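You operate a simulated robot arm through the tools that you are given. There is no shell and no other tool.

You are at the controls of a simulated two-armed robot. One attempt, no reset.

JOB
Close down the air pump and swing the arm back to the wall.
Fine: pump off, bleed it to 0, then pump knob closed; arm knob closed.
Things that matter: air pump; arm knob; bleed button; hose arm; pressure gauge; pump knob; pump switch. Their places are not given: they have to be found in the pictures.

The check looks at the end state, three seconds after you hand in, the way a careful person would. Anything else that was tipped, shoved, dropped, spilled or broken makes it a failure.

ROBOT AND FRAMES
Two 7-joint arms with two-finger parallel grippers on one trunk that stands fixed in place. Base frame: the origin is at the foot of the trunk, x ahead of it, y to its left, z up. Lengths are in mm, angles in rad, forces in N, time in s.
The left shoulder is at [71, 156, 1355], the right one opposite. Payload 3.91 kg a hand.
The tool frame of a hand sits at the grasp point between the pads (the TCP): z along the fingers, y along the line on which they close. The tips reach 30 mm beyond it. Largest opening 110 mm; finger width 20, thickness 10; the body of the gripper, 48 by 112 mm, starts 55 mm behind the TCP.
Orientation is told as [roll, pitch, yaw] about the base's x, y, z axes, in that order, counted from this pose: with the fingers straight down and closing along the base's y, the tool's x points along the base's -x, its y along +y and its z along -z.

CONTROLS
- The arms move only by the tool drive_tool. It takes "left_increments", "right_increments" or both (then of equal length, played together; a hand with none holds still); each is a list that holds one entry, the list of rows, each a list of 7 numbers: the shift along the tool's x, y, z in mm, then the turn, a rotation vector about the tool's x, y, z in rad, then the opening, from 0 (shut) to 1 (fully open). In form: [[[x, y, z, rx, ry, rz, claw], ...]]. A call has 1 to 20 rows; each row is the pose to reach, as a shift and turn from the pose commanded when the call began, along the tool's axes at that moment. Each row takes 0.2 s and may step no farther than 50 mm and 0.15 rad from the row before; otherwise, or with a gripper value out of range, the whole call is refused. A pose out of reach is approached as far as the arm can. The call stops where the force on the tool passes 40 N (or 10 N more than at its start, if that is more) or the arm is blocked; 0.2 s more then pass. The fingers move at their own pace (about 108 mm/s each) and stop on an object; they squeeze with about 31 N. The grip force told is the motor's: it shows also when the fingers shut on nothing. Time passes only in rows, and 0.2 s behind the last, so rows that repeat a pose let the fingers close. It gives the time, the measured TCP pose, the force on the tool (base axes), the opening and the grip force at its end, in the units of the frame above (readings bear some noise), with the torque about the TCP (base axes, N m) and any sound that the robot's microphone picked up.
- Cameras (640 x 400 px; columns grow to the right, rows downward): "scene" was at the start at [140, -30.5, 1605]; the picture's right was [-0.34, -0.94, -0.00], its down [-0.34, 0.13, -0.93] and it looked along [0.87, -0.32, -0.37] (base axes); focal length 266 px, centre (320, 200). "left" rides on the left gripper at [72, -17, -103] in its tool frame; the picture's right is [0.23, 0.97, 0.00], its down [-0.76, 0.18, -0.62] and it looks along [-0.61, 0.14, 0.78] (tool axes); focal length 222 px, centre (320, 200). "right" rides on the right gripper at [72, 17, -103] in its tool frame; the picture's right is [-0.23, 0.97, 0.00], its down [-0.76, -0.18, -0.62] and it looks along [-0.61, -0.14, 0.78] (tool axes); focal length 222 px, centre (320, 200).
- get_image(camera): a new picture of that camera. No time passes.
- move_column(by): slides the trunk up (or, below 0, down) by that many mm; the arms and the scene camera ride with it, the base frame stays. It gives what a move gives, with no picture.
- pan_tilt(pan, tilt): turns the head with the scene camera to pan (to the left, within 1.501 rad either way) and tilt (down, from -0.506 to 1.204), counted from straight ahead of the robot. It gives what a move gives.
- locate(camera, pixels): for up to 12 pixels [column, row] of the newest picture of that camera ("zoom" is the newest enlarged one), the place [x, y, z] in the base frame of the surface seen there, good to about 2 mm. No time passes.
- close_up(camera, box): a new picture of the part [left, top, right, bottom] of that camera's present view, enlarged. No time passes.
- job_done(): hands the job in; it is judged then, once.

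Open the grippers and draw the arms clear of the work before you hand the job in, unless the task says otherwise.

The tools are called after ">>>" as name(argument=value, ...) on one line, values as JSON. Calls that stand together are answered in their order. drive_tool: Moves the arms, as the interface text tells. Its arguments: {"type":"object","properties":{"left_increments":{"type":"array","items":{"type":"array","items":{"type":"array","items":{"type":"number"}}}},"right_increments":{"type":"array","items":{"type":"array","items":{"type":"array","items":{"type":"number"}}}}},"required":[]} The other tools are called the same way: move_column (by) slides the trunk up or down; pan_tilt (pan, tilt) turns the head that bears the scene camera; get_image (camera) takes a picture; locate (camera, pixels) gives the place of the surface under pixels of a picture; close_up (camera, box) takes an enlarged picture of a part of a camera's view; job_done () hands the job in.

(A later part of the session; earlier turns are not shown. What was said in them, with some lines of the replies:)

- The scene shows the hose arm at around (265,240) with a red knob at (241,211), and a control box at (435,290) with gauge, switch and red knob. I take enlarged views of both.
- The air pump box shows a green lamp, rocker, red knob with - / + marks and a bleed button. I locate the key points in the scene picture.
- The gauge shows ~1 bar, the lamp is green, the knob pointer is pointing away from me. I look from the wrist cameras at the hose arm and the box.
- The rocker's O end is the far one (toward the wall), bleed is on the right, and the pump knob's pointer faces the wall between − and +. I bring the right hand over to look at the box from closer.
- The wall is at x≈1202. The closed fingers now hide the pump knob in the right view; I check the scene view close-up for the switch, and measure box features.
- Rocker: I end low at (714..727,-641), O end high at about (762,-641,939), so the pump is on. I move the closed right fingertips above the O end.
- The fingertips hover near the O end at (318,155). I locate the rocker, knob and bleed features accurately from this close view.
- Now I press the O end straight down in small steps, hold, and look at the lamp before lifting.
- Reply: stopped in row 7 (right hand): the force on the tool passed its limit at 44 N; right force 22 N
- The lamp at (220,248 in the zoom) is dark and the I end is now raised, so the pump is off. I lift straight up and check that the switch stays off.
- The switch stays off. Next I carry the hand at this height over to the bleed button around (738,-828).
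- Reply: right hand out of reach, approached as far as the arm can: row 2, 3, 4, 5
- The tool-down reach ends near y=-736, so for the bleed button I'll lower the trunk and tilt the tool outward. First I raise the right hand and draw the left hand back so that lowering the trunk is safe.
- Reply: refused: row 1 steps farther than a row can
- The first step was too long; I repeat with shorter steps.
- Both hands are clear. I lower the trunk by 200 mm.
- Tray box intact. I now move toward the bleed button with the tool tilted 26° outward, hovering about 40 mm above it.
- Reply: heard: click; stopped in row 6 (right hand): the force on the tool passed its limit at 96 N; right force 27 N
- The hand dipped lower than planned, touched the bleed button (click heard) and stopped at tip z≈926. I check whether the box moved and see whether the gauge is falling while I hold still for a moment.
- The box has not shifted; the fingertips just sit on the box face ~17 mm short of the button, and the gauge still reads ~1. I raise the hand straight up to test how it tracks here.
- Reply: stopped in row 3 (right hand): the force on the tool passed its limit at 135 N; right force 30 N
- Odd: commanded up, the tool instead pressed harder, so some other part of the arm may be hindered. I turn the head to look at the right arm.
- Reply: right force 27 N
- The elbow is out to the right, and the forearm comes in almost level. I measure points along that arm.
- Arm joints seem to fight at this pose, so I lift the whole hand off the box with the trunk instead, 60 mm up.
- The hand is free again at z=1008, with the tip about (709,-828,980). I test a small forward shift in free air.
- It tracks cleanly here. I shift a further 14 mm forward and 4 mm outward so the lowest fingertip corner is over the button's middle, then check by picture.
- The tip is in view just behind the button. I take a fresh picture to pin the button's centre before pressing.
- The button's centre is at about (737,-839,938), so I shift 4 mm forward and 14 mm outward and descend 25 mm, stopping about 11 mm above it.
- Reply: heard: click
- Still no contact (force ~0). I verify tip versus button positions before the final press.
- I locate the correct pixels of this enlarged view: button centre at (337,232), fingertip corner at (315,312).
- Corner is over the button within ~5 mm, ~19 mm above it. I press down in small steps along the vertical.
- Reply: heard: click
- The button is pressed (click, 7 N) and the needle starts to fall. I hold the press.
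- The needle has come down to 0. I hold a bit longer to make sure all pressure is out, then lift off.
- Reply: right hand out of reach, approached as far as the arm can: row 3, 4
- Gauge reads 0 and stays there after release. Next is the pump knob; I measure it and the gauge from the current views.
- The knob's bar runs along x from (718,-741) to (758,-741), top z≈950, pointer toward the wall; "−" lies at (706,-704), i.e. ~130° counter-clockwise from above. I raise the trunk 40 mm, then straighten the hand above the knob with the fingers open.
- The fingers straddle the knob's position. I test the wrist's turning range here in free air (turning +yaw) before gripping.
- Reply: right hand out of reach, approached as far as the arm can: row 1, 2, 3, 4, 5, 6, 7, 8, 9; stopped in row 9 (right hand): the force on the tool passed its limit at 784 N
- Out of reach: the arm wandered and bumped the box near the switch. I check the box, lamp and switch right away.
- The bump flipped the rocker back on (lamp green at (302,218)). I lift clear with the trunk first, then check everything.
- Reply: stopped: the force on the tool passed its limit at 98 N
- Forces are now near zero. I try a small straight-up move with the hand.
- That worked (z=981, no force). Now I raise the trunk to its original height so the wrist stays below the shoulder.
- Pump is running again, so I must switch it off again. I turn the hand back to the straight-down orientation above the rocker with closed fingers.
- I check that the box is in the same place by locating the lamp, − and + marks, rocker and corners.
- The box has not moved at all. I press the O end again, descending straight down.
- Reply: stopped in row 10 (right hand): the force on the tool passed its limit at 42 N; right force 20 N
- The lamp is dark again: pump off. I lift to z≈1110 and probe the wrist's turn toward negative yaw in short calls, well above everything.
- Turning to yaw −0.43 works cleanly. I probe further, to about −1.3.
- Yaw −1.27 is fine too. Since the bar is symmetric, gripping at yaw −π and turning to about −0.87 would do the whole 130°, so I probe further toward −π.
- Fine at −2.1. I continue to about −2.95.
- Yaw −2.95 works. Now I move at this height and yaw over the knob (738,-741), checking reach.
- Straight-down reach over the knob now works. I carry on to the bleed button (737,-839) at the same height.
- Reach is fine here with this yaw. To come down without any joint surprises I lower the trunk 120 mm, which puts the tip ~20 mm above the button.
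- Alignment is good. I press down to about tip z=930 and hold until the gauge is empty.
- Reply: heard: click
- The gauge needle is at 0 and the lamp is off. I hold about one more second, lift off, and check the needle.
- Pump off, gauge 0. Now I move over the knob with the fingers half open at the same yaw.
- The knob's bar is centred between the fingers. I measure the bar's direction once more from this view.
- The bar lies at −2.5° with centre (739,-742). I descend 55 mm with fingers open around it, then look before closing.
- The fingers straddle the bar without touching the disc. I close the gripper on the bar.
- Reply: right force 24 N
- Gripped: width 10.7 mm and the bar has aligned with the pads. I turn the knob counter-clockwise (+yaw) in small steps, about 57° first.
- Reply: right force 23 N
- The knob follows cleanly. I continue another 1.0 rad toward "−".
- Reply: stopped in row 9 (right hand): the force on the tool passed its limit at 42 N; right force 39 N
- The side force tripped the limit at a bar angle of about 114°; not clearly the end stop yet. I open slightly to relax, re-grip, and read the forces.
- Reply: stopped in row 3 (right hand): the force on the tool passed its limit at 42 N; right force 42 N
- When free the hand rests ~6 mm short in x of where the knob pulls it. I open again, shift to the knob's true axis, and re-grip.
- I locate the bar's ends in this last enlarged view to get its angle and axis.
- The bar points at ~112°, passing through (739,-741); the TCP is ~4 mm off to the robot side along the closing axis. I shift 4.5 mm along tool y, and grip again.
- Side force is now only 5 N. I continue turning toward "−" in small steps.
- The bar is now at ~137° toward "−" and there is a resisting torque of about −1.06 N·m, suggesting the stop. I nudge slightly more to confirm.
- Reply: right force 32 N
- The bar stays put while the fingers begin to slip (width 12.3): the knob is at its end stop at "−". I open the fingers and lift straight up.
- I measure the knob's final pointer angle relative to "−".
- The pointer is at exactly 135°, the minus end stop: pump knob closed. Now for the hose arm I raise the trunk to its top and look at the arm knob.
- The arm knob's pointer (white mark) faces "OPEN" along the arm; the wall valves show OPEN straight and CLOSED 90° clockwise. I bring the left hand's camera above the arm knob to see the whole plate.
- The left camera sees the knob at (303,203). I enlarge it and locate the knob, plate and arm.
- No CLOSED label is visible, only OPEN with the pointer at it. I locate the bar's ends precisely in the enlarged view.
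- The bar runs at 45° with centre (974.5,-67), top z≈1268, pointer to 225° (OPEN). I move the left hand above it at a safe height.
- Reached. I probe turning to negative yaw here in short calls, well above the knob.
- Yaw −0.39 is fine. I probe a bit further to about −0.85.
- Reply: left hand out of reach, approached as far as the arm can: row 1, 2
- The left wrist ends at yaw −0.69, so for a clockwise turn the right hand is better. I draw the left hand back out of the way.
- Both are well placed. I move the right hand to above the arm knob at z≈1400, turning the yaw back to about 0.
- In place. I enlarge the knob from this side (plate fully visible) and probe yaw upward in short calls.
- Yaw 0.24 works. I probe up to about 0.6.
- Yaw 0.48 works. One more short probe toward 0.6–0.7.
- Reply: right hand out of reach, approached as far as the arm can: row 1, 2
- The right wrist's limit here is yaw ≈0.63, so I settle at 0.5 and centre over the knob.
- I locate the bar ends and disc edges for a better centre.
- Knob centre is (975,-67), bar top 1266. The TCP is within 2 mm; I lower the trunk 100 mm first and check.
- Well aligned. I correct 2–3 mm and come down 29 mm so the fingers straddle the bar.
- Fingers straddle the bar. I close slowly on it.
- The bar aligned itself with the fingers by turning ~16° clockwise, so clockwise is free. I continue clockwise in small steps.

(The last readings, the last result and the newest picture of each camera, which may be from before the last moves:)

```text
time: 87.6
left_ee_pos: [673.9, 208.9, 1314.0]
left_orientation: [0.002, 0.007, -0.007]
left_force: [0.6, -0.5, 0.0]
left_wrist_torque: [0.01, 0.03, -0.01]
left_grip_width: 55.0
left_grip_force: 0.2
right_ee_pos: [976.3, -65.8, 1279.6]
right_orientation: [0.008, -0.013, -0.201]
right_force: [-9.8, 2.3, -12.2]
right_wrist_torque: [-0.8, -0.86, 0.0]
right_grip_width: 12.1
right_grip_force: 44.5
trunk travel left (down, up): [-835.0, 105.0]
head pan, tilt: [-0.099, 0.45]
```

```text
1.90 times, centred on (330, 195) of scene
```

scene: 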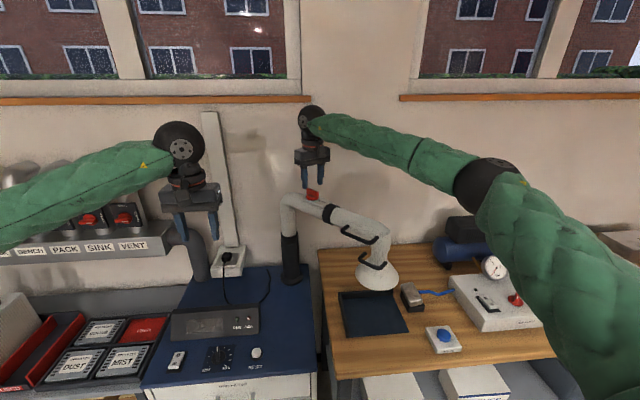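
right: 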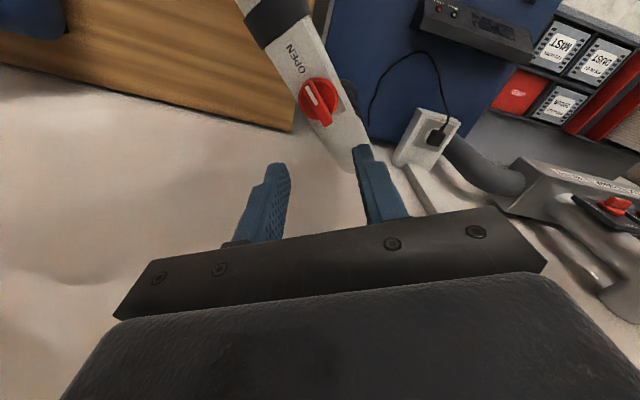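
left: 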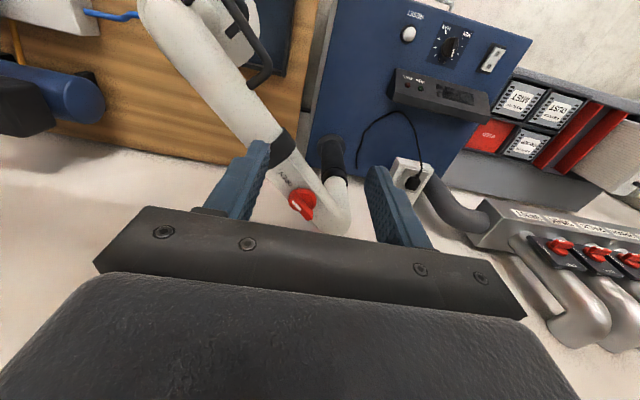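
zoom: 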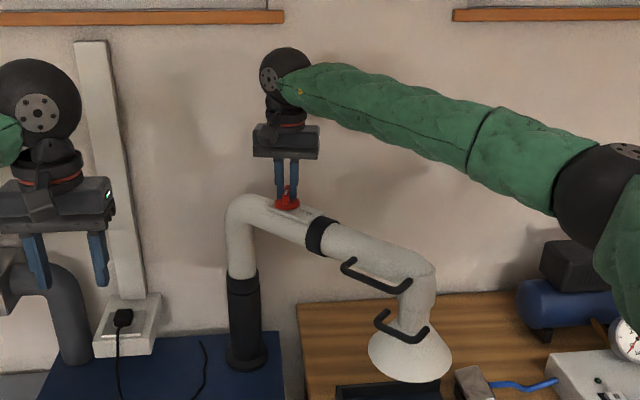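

The knob turns, the arm stays. I turn on another ~0.6 rad to make the full quarter turn.

>>> drive_tool(right_increments=[[[0, 0, 0, 0, 0, 0.1, 0], [0, 0, 0, 0, 0, 0.2, 0], [0, 0, 0, 0, 0, 0.3, 0], [0, 0, 0, 0, 0, 0.4, 0], [0, 0, 0, 0, 0, 0.5, 0], [0, 0, 0, 0, 0, 0.6, 0]]])

>>> close_up(camera="right", box=[220, 60, 420, 200])

```text
time: 89.0
left_ee_pos: [672.3, 209.7, 1314.2]
left_orientation: [0.001, 0.007, -0.008]
left_force: [-0.2, -0.6, -0.9]
left_wrist_torque: [0.04, -0.01, 0.0]
left_grip_width: 55.0
left_grip_force: 0.0
right_ee_pos: [977.1, -65.9, 1280.1]
right_orientation: [0.013, -0.005, -0.8]
right_force: [3.0, -0.8, -4.1]
right_wrist_torque: [-1.24, -0.24, 0.66]
right_grip_width: 11.7
right_grip_force: 45.0
trunk travel left (down, up): [-835.0, 105.0]
head pan, tilt: [-0.099, 0.45]
```

```text
2.86 times, centred on (320, 130) of right
```

zoom: 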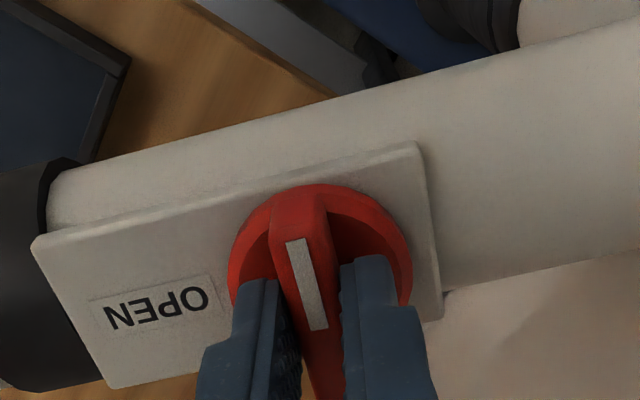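

The pointer is now perpendicular to the arm and a resisting torque (0.66 N·m) has appeared. I nudge slightly more to confirm the end stop.

>>> drive_tool(right_increments=[[[0, 0, 0, 0, 0, 0.04, 0], [0, 0, 0, 0, 0, 0.08, 0], [0, 0, 0, 0, 0, 0.08, 0]]])

>>> close_up(camera="right", box=[220, 60, 420, 200])

>>> close_up(camera="scene", box=[260, 90, 400, 300])

```text
time: 89.8
left_ee_pos: [672.9, 210.4, 1314.0]
left_orientation: [0.0, 0.008, -0.006]
left_force: [0.3, -0.8, 0.3]
left_wrist_torque: [0.04, -0.02, 0.04]
left_grip_width: 55.2
left_grip_force: 0.0
right_ee_pos: [973.8, -64.3, 1279.7]
right_orientation: [0.017, -0.004, -0.88]
right_force: [-1.0, 1.3, 0.9]
right_wrist_torque: [-0.38, 0.59, 1.1]
right_grip_width: 12.8
right_grip_force: 45.4
trunk travel left (down, up): [-835.0, 105.0]
head pan, tilt: [-0.099, 0.45]
```

```text
2.86 times, centred on (320, 130) of right
```

zoom: 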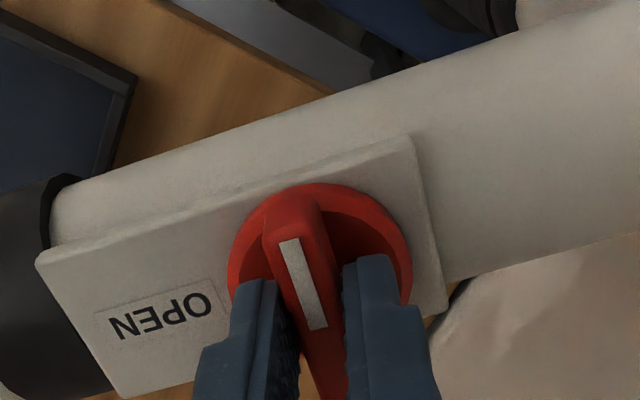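

```text
1.90 times, centred on (330, 195) of scene
```

zoom: 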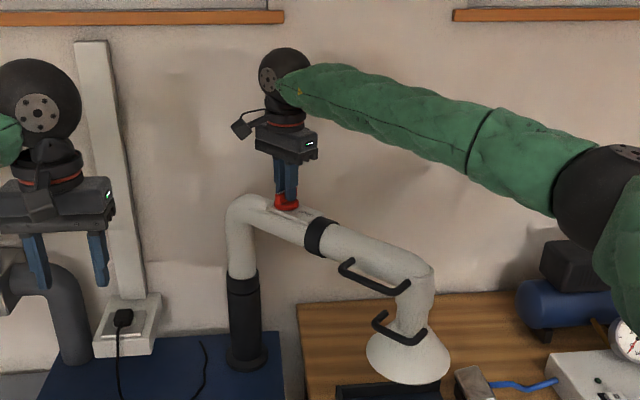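

The bar stays against its stop while the fingers begin to slip (width 12.8): arm knob is closed, a full quarter-turn. I open and lift off.

>>> drive_tool(right_increments=[[[0, 0, 0, 0, 0, 0, 0.25], [0, 0, 0, 0, 0, 0, 0.4], [0, 0, -3, 0, 0, 0, 0.4], [0, 0, -30, 0, 0, 0, 0.4], [0, 0, -70, 0, 0, 0, 0.4], [0, 0, -110, 0, 0, 0, 0.4], [0, 0, -110, 0, 0, 0, 0.4]]])

>>> get_image(camera="right")

>>> close_up(camera="scene", box=[270, 170, 400, 300])

```text
time: 91.4
left_ee_pos: [673.1, 209.3, 1313.7]
left_orientation: [0.003, 0.008, -0.007]
left_force: [-0.4, -0.2, 0.9]
left_wrist_torque: [0.01, 0.01, -0.01]
left_grip_width: 54.6
left_grip_force: 0.0
right_ee_pos: [973.5, -65.2, 1388.8]
right_orientation: [0.013, -0.004, -0.881]
right_force: [0.2, -0.1, -0.4]
right_wrist_torque: [-0.04, 0.01, 0.0]
right_grip_width: 43.9
right_grip_force: 0.1
trunk travel left (down, up): [-835.0, 105.0]
head pan, tilt: [-0.099, 0.45]
```

```text
taken
```

right: 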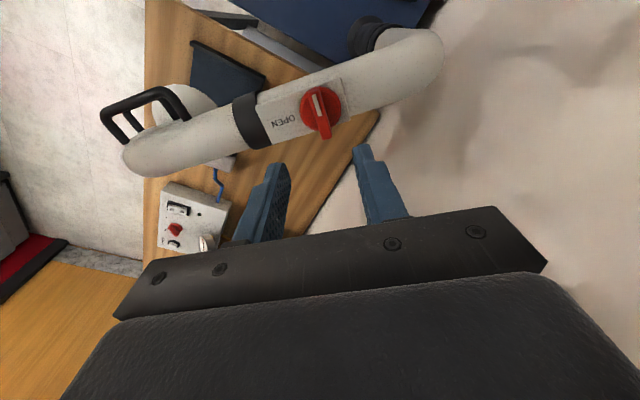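

```text
3.08 times, centred on (335, 235) of scene
```

zoom: 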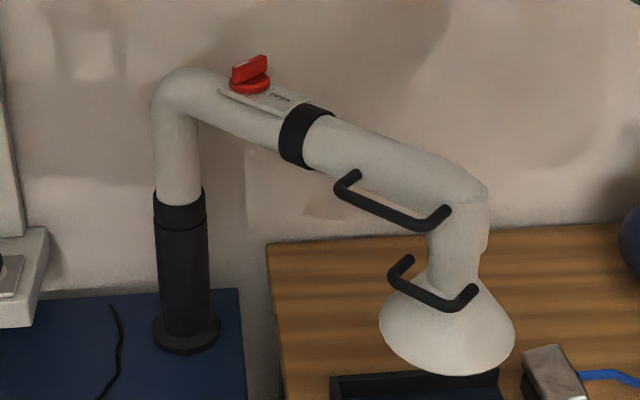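

The knob is closed. Next the swing: I locate the arm's pivot post, collar, handles and hood for planning the push.

>>> close_up(camera="scene", box=[270, 170, 400, 300])

>>> locate(camera="zoom", pixels=[[160, 250], [182, 250], [203, 250], [300, 135], [320, 115], [350, 175], [445, 210], [390, 215], [470, 180], [450, 330], [405, 260], [470, 292]])

>>> locate(camera="right", pixels=[[235, 100], [262, 95], [245, 122], [160, 92], [115, 105], [128, 148], [190, 150], [180, 130], [200, 100], [400, 40], [440, 60], [330, 105]])

```text
3.08 times, centred on (335, 235) of scene
```

zoom: 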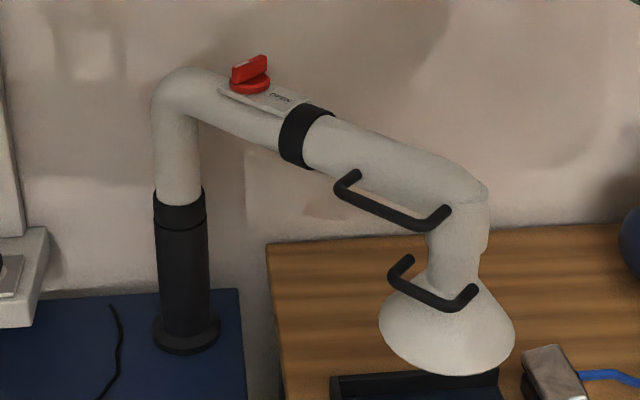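

```text
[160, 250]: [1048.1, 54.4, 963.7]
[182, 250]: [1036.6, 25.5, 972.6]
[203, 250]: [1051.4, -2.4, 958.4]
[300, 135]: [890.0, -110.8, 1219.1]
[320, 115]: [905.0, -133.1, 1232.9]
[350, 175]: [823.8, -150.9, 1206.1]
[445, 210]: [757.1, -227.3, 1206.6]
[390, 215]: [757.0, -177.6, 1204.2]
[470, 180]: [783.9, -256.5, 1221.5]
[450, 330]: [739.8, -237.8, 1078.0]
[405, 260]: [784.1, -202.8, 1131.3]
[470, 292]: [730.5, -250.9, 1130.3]
```

```text
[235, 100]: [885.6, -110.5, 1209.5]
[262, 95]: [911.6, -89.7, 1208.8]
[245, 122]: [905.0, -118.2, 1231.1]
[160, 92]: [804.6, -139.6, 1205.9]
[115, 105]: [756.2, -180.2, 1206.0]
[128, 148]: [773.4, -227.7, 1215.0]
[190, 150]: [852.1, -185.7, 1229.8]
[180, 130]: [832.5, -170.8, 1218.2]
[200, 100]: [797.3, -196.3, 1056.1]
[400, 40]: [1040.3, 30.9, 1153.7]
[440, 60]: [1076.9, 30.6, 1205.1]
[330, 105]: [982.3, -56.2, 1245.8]
```

Pivot axis ≈(1066,25), tube centre z≈1192, handle from r≈295 outward; I'll push the tube between collar and handle at r≈258 from the pivot. I move the closed right hand to a start point beside the arm, first at height.

>>> drive_tool(right_increments=[[[15, -34, 0, 0, 0, -0.03, 0], [30, -68, 0, 0, 0, -0.06, 0], [44, -101, 0, 0, 0, -0.1, 0], [59, -135, 0, 0, 0, -0.1, 0], [59, -135, 0, 0, 0, -0.1, 0]]])

>>> get_image(camera="right")

>>> get_image(camera="scene")

```text
time: 92.6
left_ee_pos: [672.4, 209.7, 1314.0]
left_orientation: [0.001, 0.009, -0.006]
left_force: [0.1, -0.4, -0.7]
left_wrist_torque: [-0.04, 0.02, 0.01]
left_grip_width: 55.2
left_grip_force: 0.0
right_ee_pos: [831.2, -108.7, 1387.0]
right_orientation: [0.013, -0.005, -0.78]
right_force: [0.4, -0.2, -0.8]
right_wrist_torque: [0.01, -0.01, 0.0]
right_grip_width: 0.0
right_grip_force: 30.6
trunk travel left (down, up): [-835.0, 105.0]
head pan, tilt: [-0.099, 0.45]
```

```text
taken
```

right: 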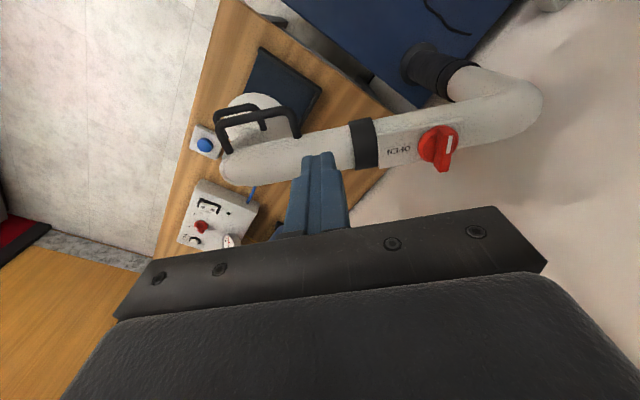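

```text
taken
```

scene: 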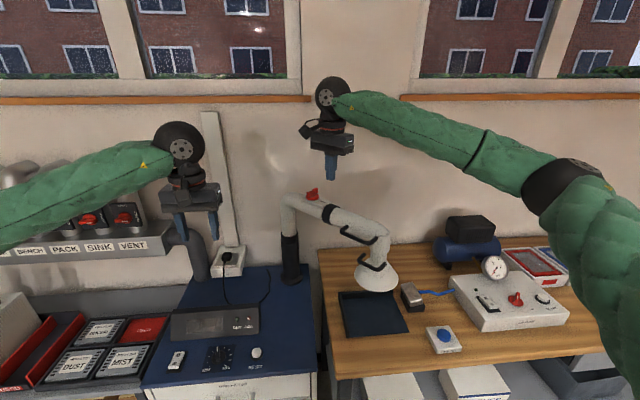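

Position is good at (831,-109). I descend beside the arm to TCP z≈1195.

>>> drive_tool(right_increments=[[[0, 0, 40, 0, 0, 0, 0], [0, 0, 80, 0, 0, 0, 0], [0, 0, 120, 0, 0, 0, 0], [0, 0, 150, 0, 0, 0, 0], [0, 0, 175, 0, 0, 0, 0], [0, 0, 192, 0, 0, 0, 0], [0, 0, 192, 0, 0, 0, 0]]])

>>> get_image(camera="right")

>>> close_up(camera="scene", box=[260, 110, 440, 310])

```text
time: 94.2
left_ee_pos: [672.0, 208.8, 1314.1]
left_orientation: [0.002, 0.006, -0.006]
left_force: [0.3, 0.6, 0.1]
left_wrist_torque: [-0.01, -0.04, -0.03]
left_grip_width: 54.8
left_grip_force: 0.0
right_ee_pos: [835.9, -105.5, 1196.1]
right_orientation: [0.014, -0.005, -0.78]
right_force: [0.5, 0.3, 0.0]
right_wrist_torque: [0.01, -0.01, -0.03]
right_grip_width: 0.0
right_grip_force: 31.1
trunk travel left (down, up): [-835.0, 105.0]
head pan, tilt: [-0.099, 0.45]
```

```text
taken
```

right: 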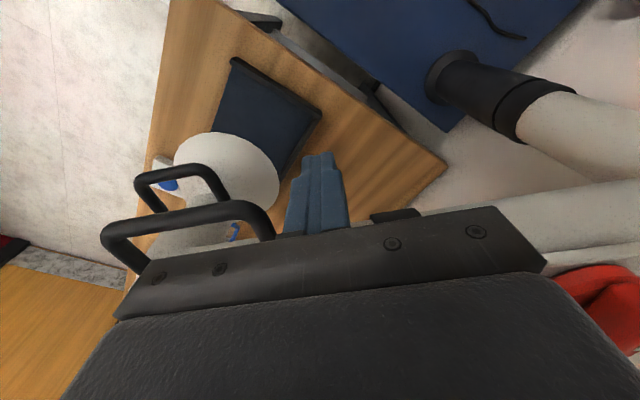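

```text
2.00 times, centred on (350, 210) of scene
```

zoom: 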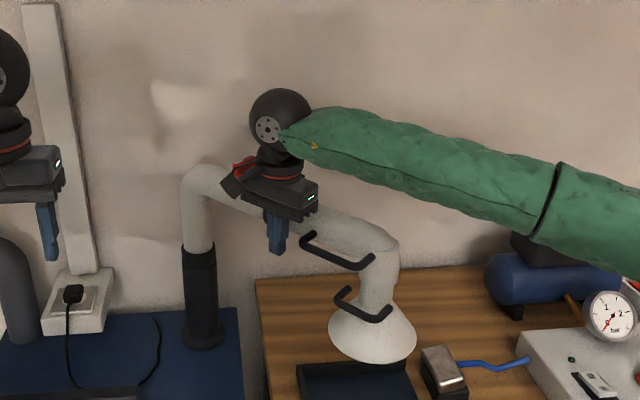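

The finger stands beside the tube between collar and handle. I begin the push along the arc around the pivot, slowly, for the first ~10°.

>>> drive_tool(right_increments=[[[-11, 0, 0, 0, 0, 0, 0], [-22.5, 0, 0, 0, 0, 0, 0], [-33.5, -1.8, 0, 0, 0, -0.044, 0], [-44.7, -3.4, 0, 0, 0, -0.087, 0], [-56, -4.3, 0, 0, 0, -0.13, 0], [-67.4, -4.9, 0, 0, 0, -0.175, 0]]])

>>> close_up(camera="scene", box=[260, 110, 440, 310])

```text
time: 95.6
left_ee_pos: [672.2, 207.5, 1314.0]
left_orientation: [0.001, 0.006, -0.007]
left_force: [0.4, 0.6, 0.5]
left_wrist_torque: [-0.02, -0.01, 0.01]
left_grip_width: 54.8
left_grip_force: 0.1
right_ee_pos: [880.4, -158.1, 1196.7]
right_orientation: [0.012, -0.009, -0.606]
right_force: [-4.6, 1.5, -1.5]
right_wrist_torque: [0.03, -0.02, -0.08]
right_grip_width: 0.2
right_grip_force: 30.9
trunk travel left (down, up): [-835.0, 105.0]
head pan, tilt: [-0.099, 0.45]
```

```text
2.00 times, centred on (350, 210) of scene
```

zoom: 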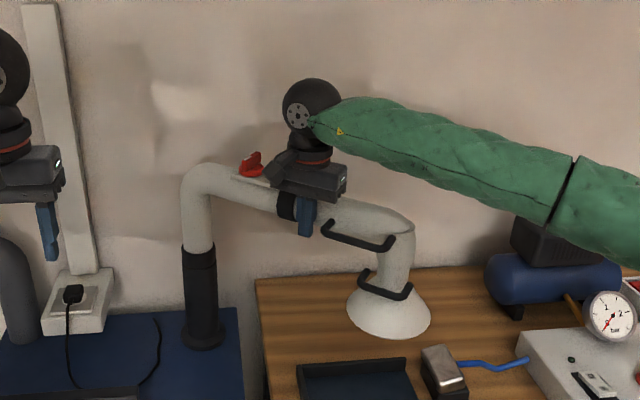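

The arm swings with only ~5 N. I continue the arc to about 258°.

>>> drive_tool(right_increments=[[[-11, -2, 0, 0, 0, -0.044, 0], [-22.3, -3.3, 0, 0, 0, -0.087, 0], [-33.5, -4.2, 0, 0, 0, -0.13, 0], [-44.9, -4.6, 0, 0, 0, -0.175, 0], [-56, -4.5, 0, 0, 0, -0.218, 0], [-67.6, -4, 0, 0, 0, -0.262, 0], [-79, -3, 0, 0, 0, -0.305, 0], [-90.1, -1.5, 0, 0, 0, -0.349, 0]]])

>>> close_up(camera="scene", box=[260, 110, 440, 310])

```text
time: 97.4
left_ee_pos: [672.3, 209.6, 1313.5]
left_orientation: [0.001, 0.007, -0.008]
left_force: [0.0, 0.1, 0.2]
left_wrist_torque: [0.01, 0.01, 0.01]
left_grip_width: 54.9
left_grip_force: 0.0
right_ee_pos: [953.6, -211.4, 1194.3]
right_orientation: [0.009, -0.012, -0.256]
right_force: [-1.8, 2.0, 0.2]
right_wrist_torque: [-0.05, -0.06, -0.04]
right_grip_width: 0.1
right_grip_force: 31.4
trunk travel left (down, up): [-835.0, 105.0]
head pan, tilt: [-0.099, 0.45]
```

```text
2.00 times, centred on (350, 210) of scene
```

zoom: 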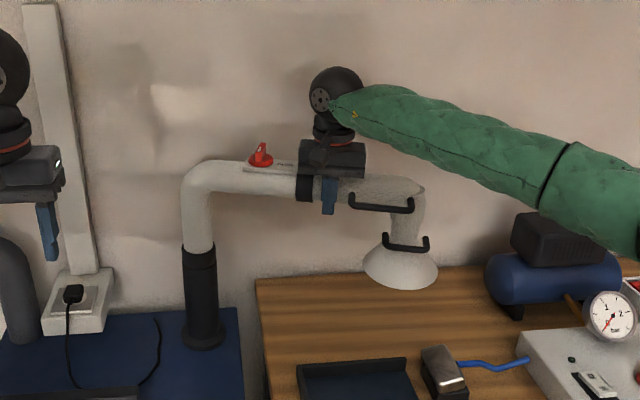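

Going well. I continue to ~265° and then check reach and gaps.

>>> drive_tool(right_increments=[[[-11, -2, 0, 0, 0, -0.044, 0], [-22.4, -3.3, 0, 0, 0, -0.087, 0], [-33.5, -4.2, 0, 0, 0, -0.13, 0], [-45, -4.6, 0, 0, 0, -0.175, 0]]])

>>> close_up(camera="scene", box=[260, 110, 440, 310])

>>> get_image(camera="right")

```text
time: 98.4
left_ee_pos: [673.6, 209.1, 1312.8]
left_orientation: [0.001, 0.007, -0.007]
left_force: [0.3, -0.2, 0.4]
left_wrist_torque: [-0.02, 0.03, -0.02]
left_grip_width: 55.1
left_grip_force: 0.1
right_ee_pos: [997.1, -228.1, 1196.1]
right_orientation: [0.008, -0.014, -0.083]
right_force: [-2.8, -0.8, 0.0]
right_wrist_torque: [0.04, 0.02, -0.08]
right_grip_width: 0.0
right_grip_force: 30.1
trunk travel left (down, up): [-835.0, 105.0]
head pan, tilt: [-0.099, 0.45]
```

```text
2.00 times, centred on (350, 210) of scene
```

zoom: 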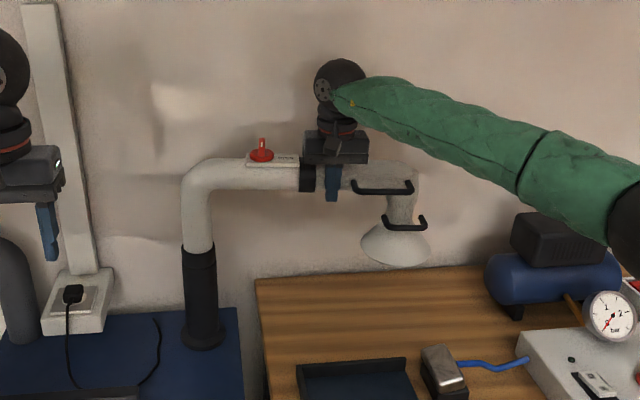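

```text
taken
```

right: 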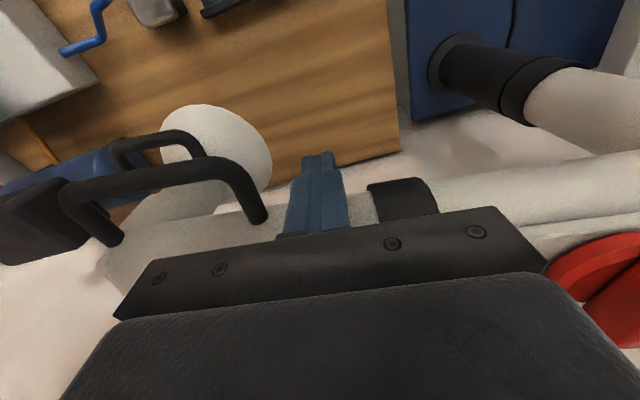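

The arm is nearly parallel to the wall. I measure its present direction from points on tube and hood.

>>> locate(camera="zoom", pixels=[[230, 178], [285, 178], [345, 180], [395, 175], [412, 180], [395, 250], [365, 245], [428, 245], [400, 205], [262, 155]])

```text
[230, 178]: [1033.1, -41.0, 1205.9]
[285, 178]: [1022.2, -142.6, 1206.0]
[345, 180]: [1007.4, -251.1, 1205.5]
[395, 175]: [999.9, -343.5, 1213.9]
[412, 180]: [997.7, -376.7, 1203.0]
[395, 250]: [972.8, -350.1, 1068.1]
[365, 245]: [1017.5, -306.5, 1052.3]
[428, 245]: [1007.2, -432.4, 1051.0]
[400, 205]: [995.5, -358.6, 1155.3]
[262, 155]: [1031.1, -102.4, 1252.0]
```

The tube direction is still ~6° from parallel to the wall. I push on in small steps to close the remaining angle, watching the force.

>>> drive_tool(right_increments=[[[-6, -0.5, 0, 0, 0, -0.02, 0], [-12, -1, 0, 0, 0, -0.04, 0], [-18, -1.5, 0, 0, 0, -0.06, 0], [-24, -2, 0, 0, 0, -0.08, 0]]])

>>> close_up(camera="scene", box=[260, 110, 440, 310])

>>> locate(camera="zoom", pixels=[[230, 178], [285, 178], [395, 175], [410, 180], [395, 250], [365, 240], [424, 240], [440, 240]])

```text
time: 99.4
left_ee_pos: [671.2, 210.3, 1314.4]
left_orientation: [0.0, 0.007, -0.006]
left_force: [-0.1, -0.1, 1.2]
left_wrist_torque: [0.01, 0.01, 0.01]
left_grip_width: 54.8
left_grip_force: 0.0
right_ee_pos: [1020.5, -229.9, 1197.0]
right_orientation: [0.003, -0.014, 0.001]
right_force: [-2.5, 0.2, 1.7]
right_wrist_torque: [-0.04, -0.03, -0.01]
right_grip_width: 0.1
right_grip_force: 30.7
trunk travel left (down, up): [-835.0, 105.0]
head pan, tilt: [-0.099, 0.45]
```

```text
2.00 times, centred on (350, 210) of scene
```

zoom: 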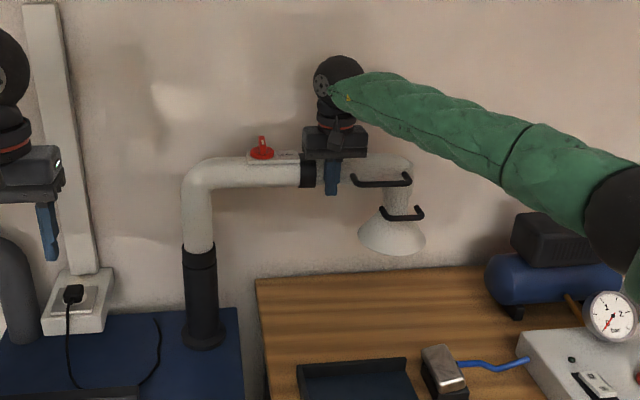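

```text
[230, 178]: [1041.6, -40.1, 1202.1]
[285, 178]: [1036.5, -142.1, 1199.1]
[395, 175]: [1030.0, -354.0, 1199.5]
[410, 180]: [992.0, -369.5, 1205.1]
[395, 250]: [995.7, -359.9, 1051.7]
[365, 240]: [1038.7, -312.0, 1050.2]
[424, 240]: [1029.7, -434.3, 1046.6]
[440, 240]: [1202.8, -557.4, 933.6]
```

About 2° remain. I push another ~10 mm in small steps.

>>> drive_tool(right_increments=[[[-4, 0, 0, 0, 0, 0, 0], [-8, 0, 0, 0, 0, 0, 0], [-11, 0, 0, 0, 0, 0, 0]]])

>>> close_up(camera="scene", box=[260, 110, 440, 310])

>>> locate(camera="zoom", pixels=[[230, 178], [285, 178], [370, 172], [395, 175], [395, 245], [365, 240], [424, 236]])

```text
time: 100.2
left_ee_pos: [670.1, 208.8, 1315.3]
left_orientation: [0.001, 0.006, -0.007]
left_force: [-0.2, -0.5, 0.7]
left_wrist_torque: [0.02, -0.01, 0.0]
left_grip_width: 55.2
left_grip_force: 0.1
right_ee_pos: [1029.6, -231.0, 1196.6]
right_orientation: [0.006, -0.011, 0.0]
right_force: [-25.0, -2.4, -5.6]
right_wrist_torque: [-0.02, 0.02, 0.03]
right_grip_width: 0.0
right_grip_force: 30.7
trunk travel left (down, up): [-835.0, 105.0]
head pan, tilt: [-0.099, 0.45]
```

```text
2.00 times, centred on (350, 210) of scene
```

zoom: 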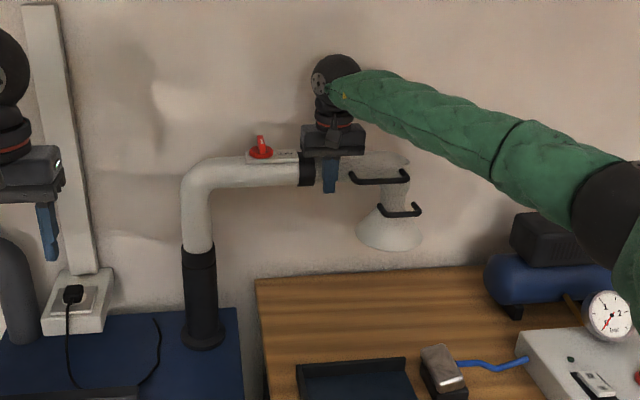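

```text
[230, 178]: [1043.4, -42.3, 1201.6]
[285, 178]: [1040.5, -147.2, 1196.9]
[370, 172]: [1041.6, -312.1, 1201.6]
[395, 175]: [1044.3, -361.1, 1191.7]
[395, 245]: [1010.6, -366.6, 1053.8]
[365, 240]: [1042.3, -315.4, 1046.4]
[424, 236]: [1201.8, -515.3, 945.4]
```

Force rose to 25 N: the arm is at its stop, parallel to the wall (tube side at x≈1042 all along). I back the hand straight off and raise it.

>>> drive_tool(right_increments=[[[15, 0, 0, 0, 0, 0, 0], [45, 0, 0, 0, 0, 0, 0], [80, 0, 0, 0, 0, 0, 0], [110, 0, -30, 0, 0, 0, 0], [130, 0, -70, 0, 0, 0, 0], [150, 0, -110, 0, 0, 0, 0], [180, -20, -145, 0, 0, 0, 0], [215, -45, -160, 0, 0, 0, 0]]])

>>> get_image(camera="scene")

>>> close_up(camera="scene", box=[260, 160, 400, 310])

```text
refused: row 7 steps farther than a row can; nothing moved
```

```text
taken
```

scene: 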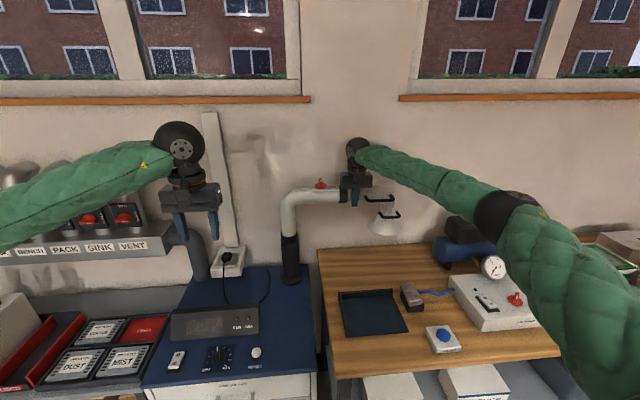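

```text
2.67 times, centred on (330, 235) of scene
```

zoom: 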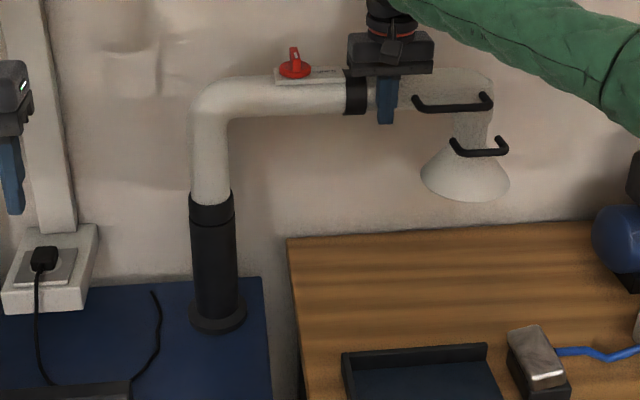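

One step was too long; I redo the retreat with shorter rows.

>>> drive_tool(right_increments=[[[15, 0, 0, 0, 0, 0, 0], [45, 0, 0, 0, 0, 0, 0], [80, 0, 0, 0, 0, 0, 0], [110, 0, -30, 0, 0, 0, 0], [130, 0, -70, 0, 0, 0, 0], [150, 0, -110, 0, 0, 0, 0], [175, -15, -135, 0, 0, 0, 0], [205, -35, -155, 0, 0, 0, 0]]])

>>> get_image(camera="scene")

>>> close_up(camera="scene", box=[260, 160, 400, 310])

```text
time: 102.0
left_ee_pos: [671.6, 208.9, 1314.0]
left_orientation: [0.003, 0.006, -0.007]
left_force: [-0.5, 0.3, 0.4]
left_wrist_torque: [0.02, 0.01, 0.0]
left_grip_width: 54.8
left_grip_force: 0.1
right_ee_pos: [822.3, -269.7, 1351.9]
right_orientation: [0.007, -0.014, -0.001]
right_force: [0.2, -0.5, -0.1]
right_wrist_torque: [-0.03, -0.01, -0.03]
right_grip_width: 0.1
right_grip_force: 30.9
trunk travel left (down, up): [-835.0, 105.0]
head pan, tilt: [-0.099, 0.45]
```

```text
taken
```

scene: 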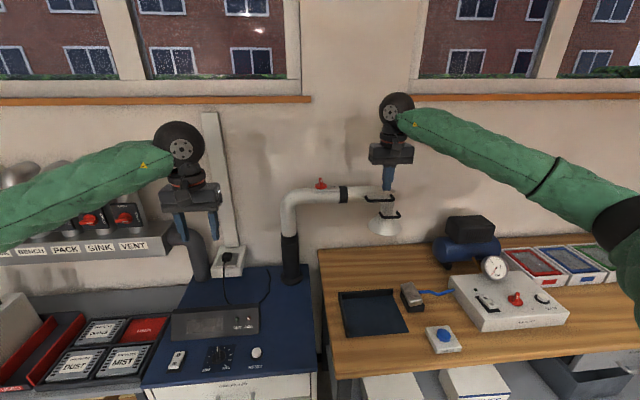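

```text
2.67 times, centred on (330, 235) of scene
```

zoom: 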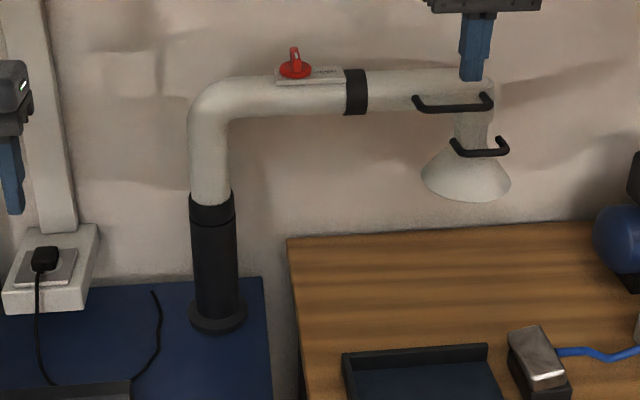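

The arm stays put at the wall with its knob crosswise. I draw both hands back, opening the grippers.

>>> drive_tool(right_increments=[[[40, -20, -10, 0, 0, 0, 0.3], [80, -40, -20, 0, 0, 0, 0.6], [120, -60, -30, 0, 0, 0, 1], [160, -80, -40, 0, 0, 0, 1], [200, -100, -50, 0, 0, 0, 1], [240, -120, -60, 0, 0, 0, 1], [280, -140, -70, 0, 0, 0, 1], [320, -160, -80, 0, 0, 0, 1]]], left_increments=[[[20, 5, -10, 0, 0, 0, 0.7], [40, 10, -20, 0, 0, 0, 1], [60, 15, -30, 0, 0, 0, 1], [80, 20, -40, 0, 0, 0, 1], [100, 25, -50, 0, 0, 0, 1], [120, 30, -60, 0, 0, 0, 1], [140, 35, -70, 0, 0, 0, 1], [160, 40, -80, 0, 0, 0, 1]]])

>>> pan_tilt(pan=-0.45, tilt=0.5)

>>> get_image(camera="scene")

```text
time: 103.8
left_ee_pos: [509.9, 249.5, 1397.1]
left_orientation: [0.005, 0.003, -0.004]
left_force: [-1.0, -0.2, 1.0]
left_wrist_torque: [0.01, -0.06, -0.04]
left_grip_width: 110.0
left_grip_force: 0.1
right_ee_pos: [498.9, -422.9, 1424.6]
right_orientation: [0.009, -0.017, -0.001]
right_force: [0.1, 0.2, -0.1]
right_wrist_torque: [0.01, -0.04, -0.01]
right_grip_width: 110.2
right_grip_force: 0.0
trunk travel left (down, up): [-835.0, 105.0]
head pan, tilt: [-0.099, 0.45]
```

```text
time: 104.6
left_ee_pos: [514.8, 249.2, 1394.5]
left_orientation: [0.0, 0.009, -0.006]
left_force: [-1.3, 0.2, 0.6]
left_wrist_torque: [0.0, 0.03, -0.06]
left_grip_width: 110.1
left_grip_force: 0.0
right_ee_pos: [503.4, -422.4, 1422.5]
right_orientation: [0.007, -0.014, -0.002]
right_force: [0.0, -0.3, 0.4]
right_wrist_torque: [-0.01, 0.01, 0.01]
right_grip_width: 110.0
right_grip_force: 0.1
trunk travel left (down, up): [-835.0, 105.0]
head pan, tilt: [-0.45, 0.499]
```

```text
taken
```

scene: 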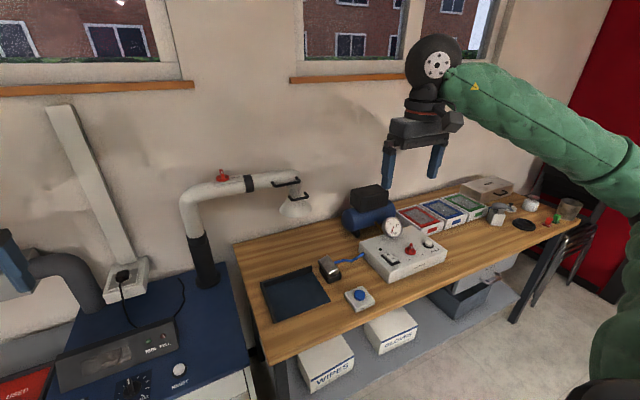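

Everything looks in place. I verify the box (gauge, switch, knob) and the arm knob in enlarged views.

>>> close_up(camera="scene", box=[340, 180, 460, 290])

>>> close_up(camera="scene", box=[170, 150, 330, 260])

>>> close_up(camera="scene", box=[380, 160, 620, 320])

```text
3.64 times, centred on (400, 235) of scene
```

zoom: 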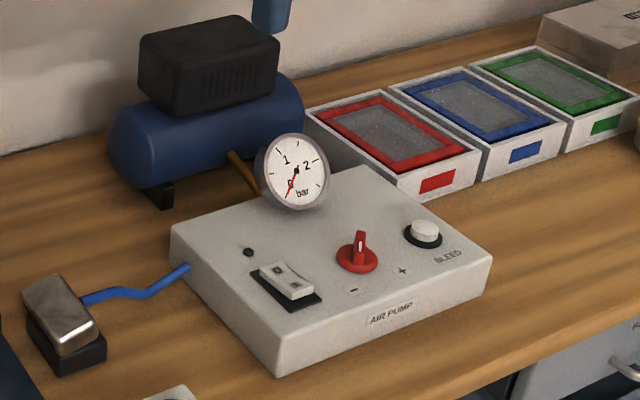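

```text
3.64 times, centred on (250, 205) of scene
```

zoom: 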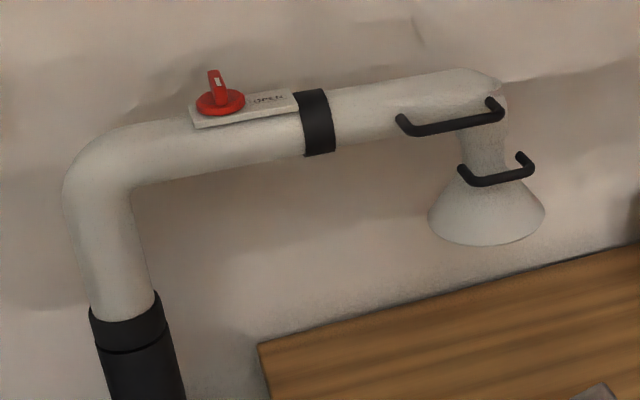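

```text
2.50 times, centred on (500, 240) of scene
```

zoom: 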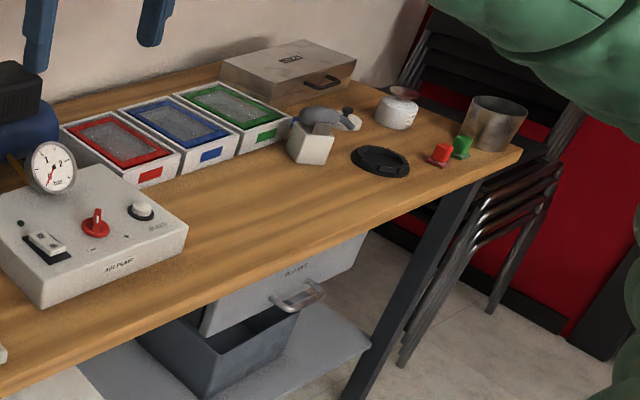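

Final check: gauge needle at 0, lamp dark and rocker at O, pump knob at the "−" stop. The arm lies parallel to the wall with its knob crosswise, the trays and other items look undisturbed, and the grippers are open and clear. I hand the job in.

>>> job_done()

```text
The job is handed in.
```

The air pump is shut down and the hose arm is back at the wall. I handed the job in with both grippers open and drawn clear.

- **Pump:** it is switched off and the lamp is dark.
- **Pressure:** I bled it until the gauge read 0, and it still read 0 at my last look.
- **Pump knob:** I turned it to its end stop at "−" after bleeding.
- **Arm knob:** I turned it a quarter turn clockwise from OPEN to its end stop. No CLOSED label was visible, so I went by the wall valves, which close 90° clockwise.
- **Hose arm:** I swung it to its stop, where it lies parallel to the wall.

**Slips on the way:**
- On my first try at the bleed button, the fingertips came down on the box face and pressed hard on it, with force spikes of 96 N and 135 N.
- Later the right hand strayed out of reach and struck the box with a spike of 784 N, which flipped the switch back on. I switched the pump off and bled it to 0 again before closing the pump knob.

The box did not move in either case. In the last pictures nothing else on the bench looked tipped or shifted.
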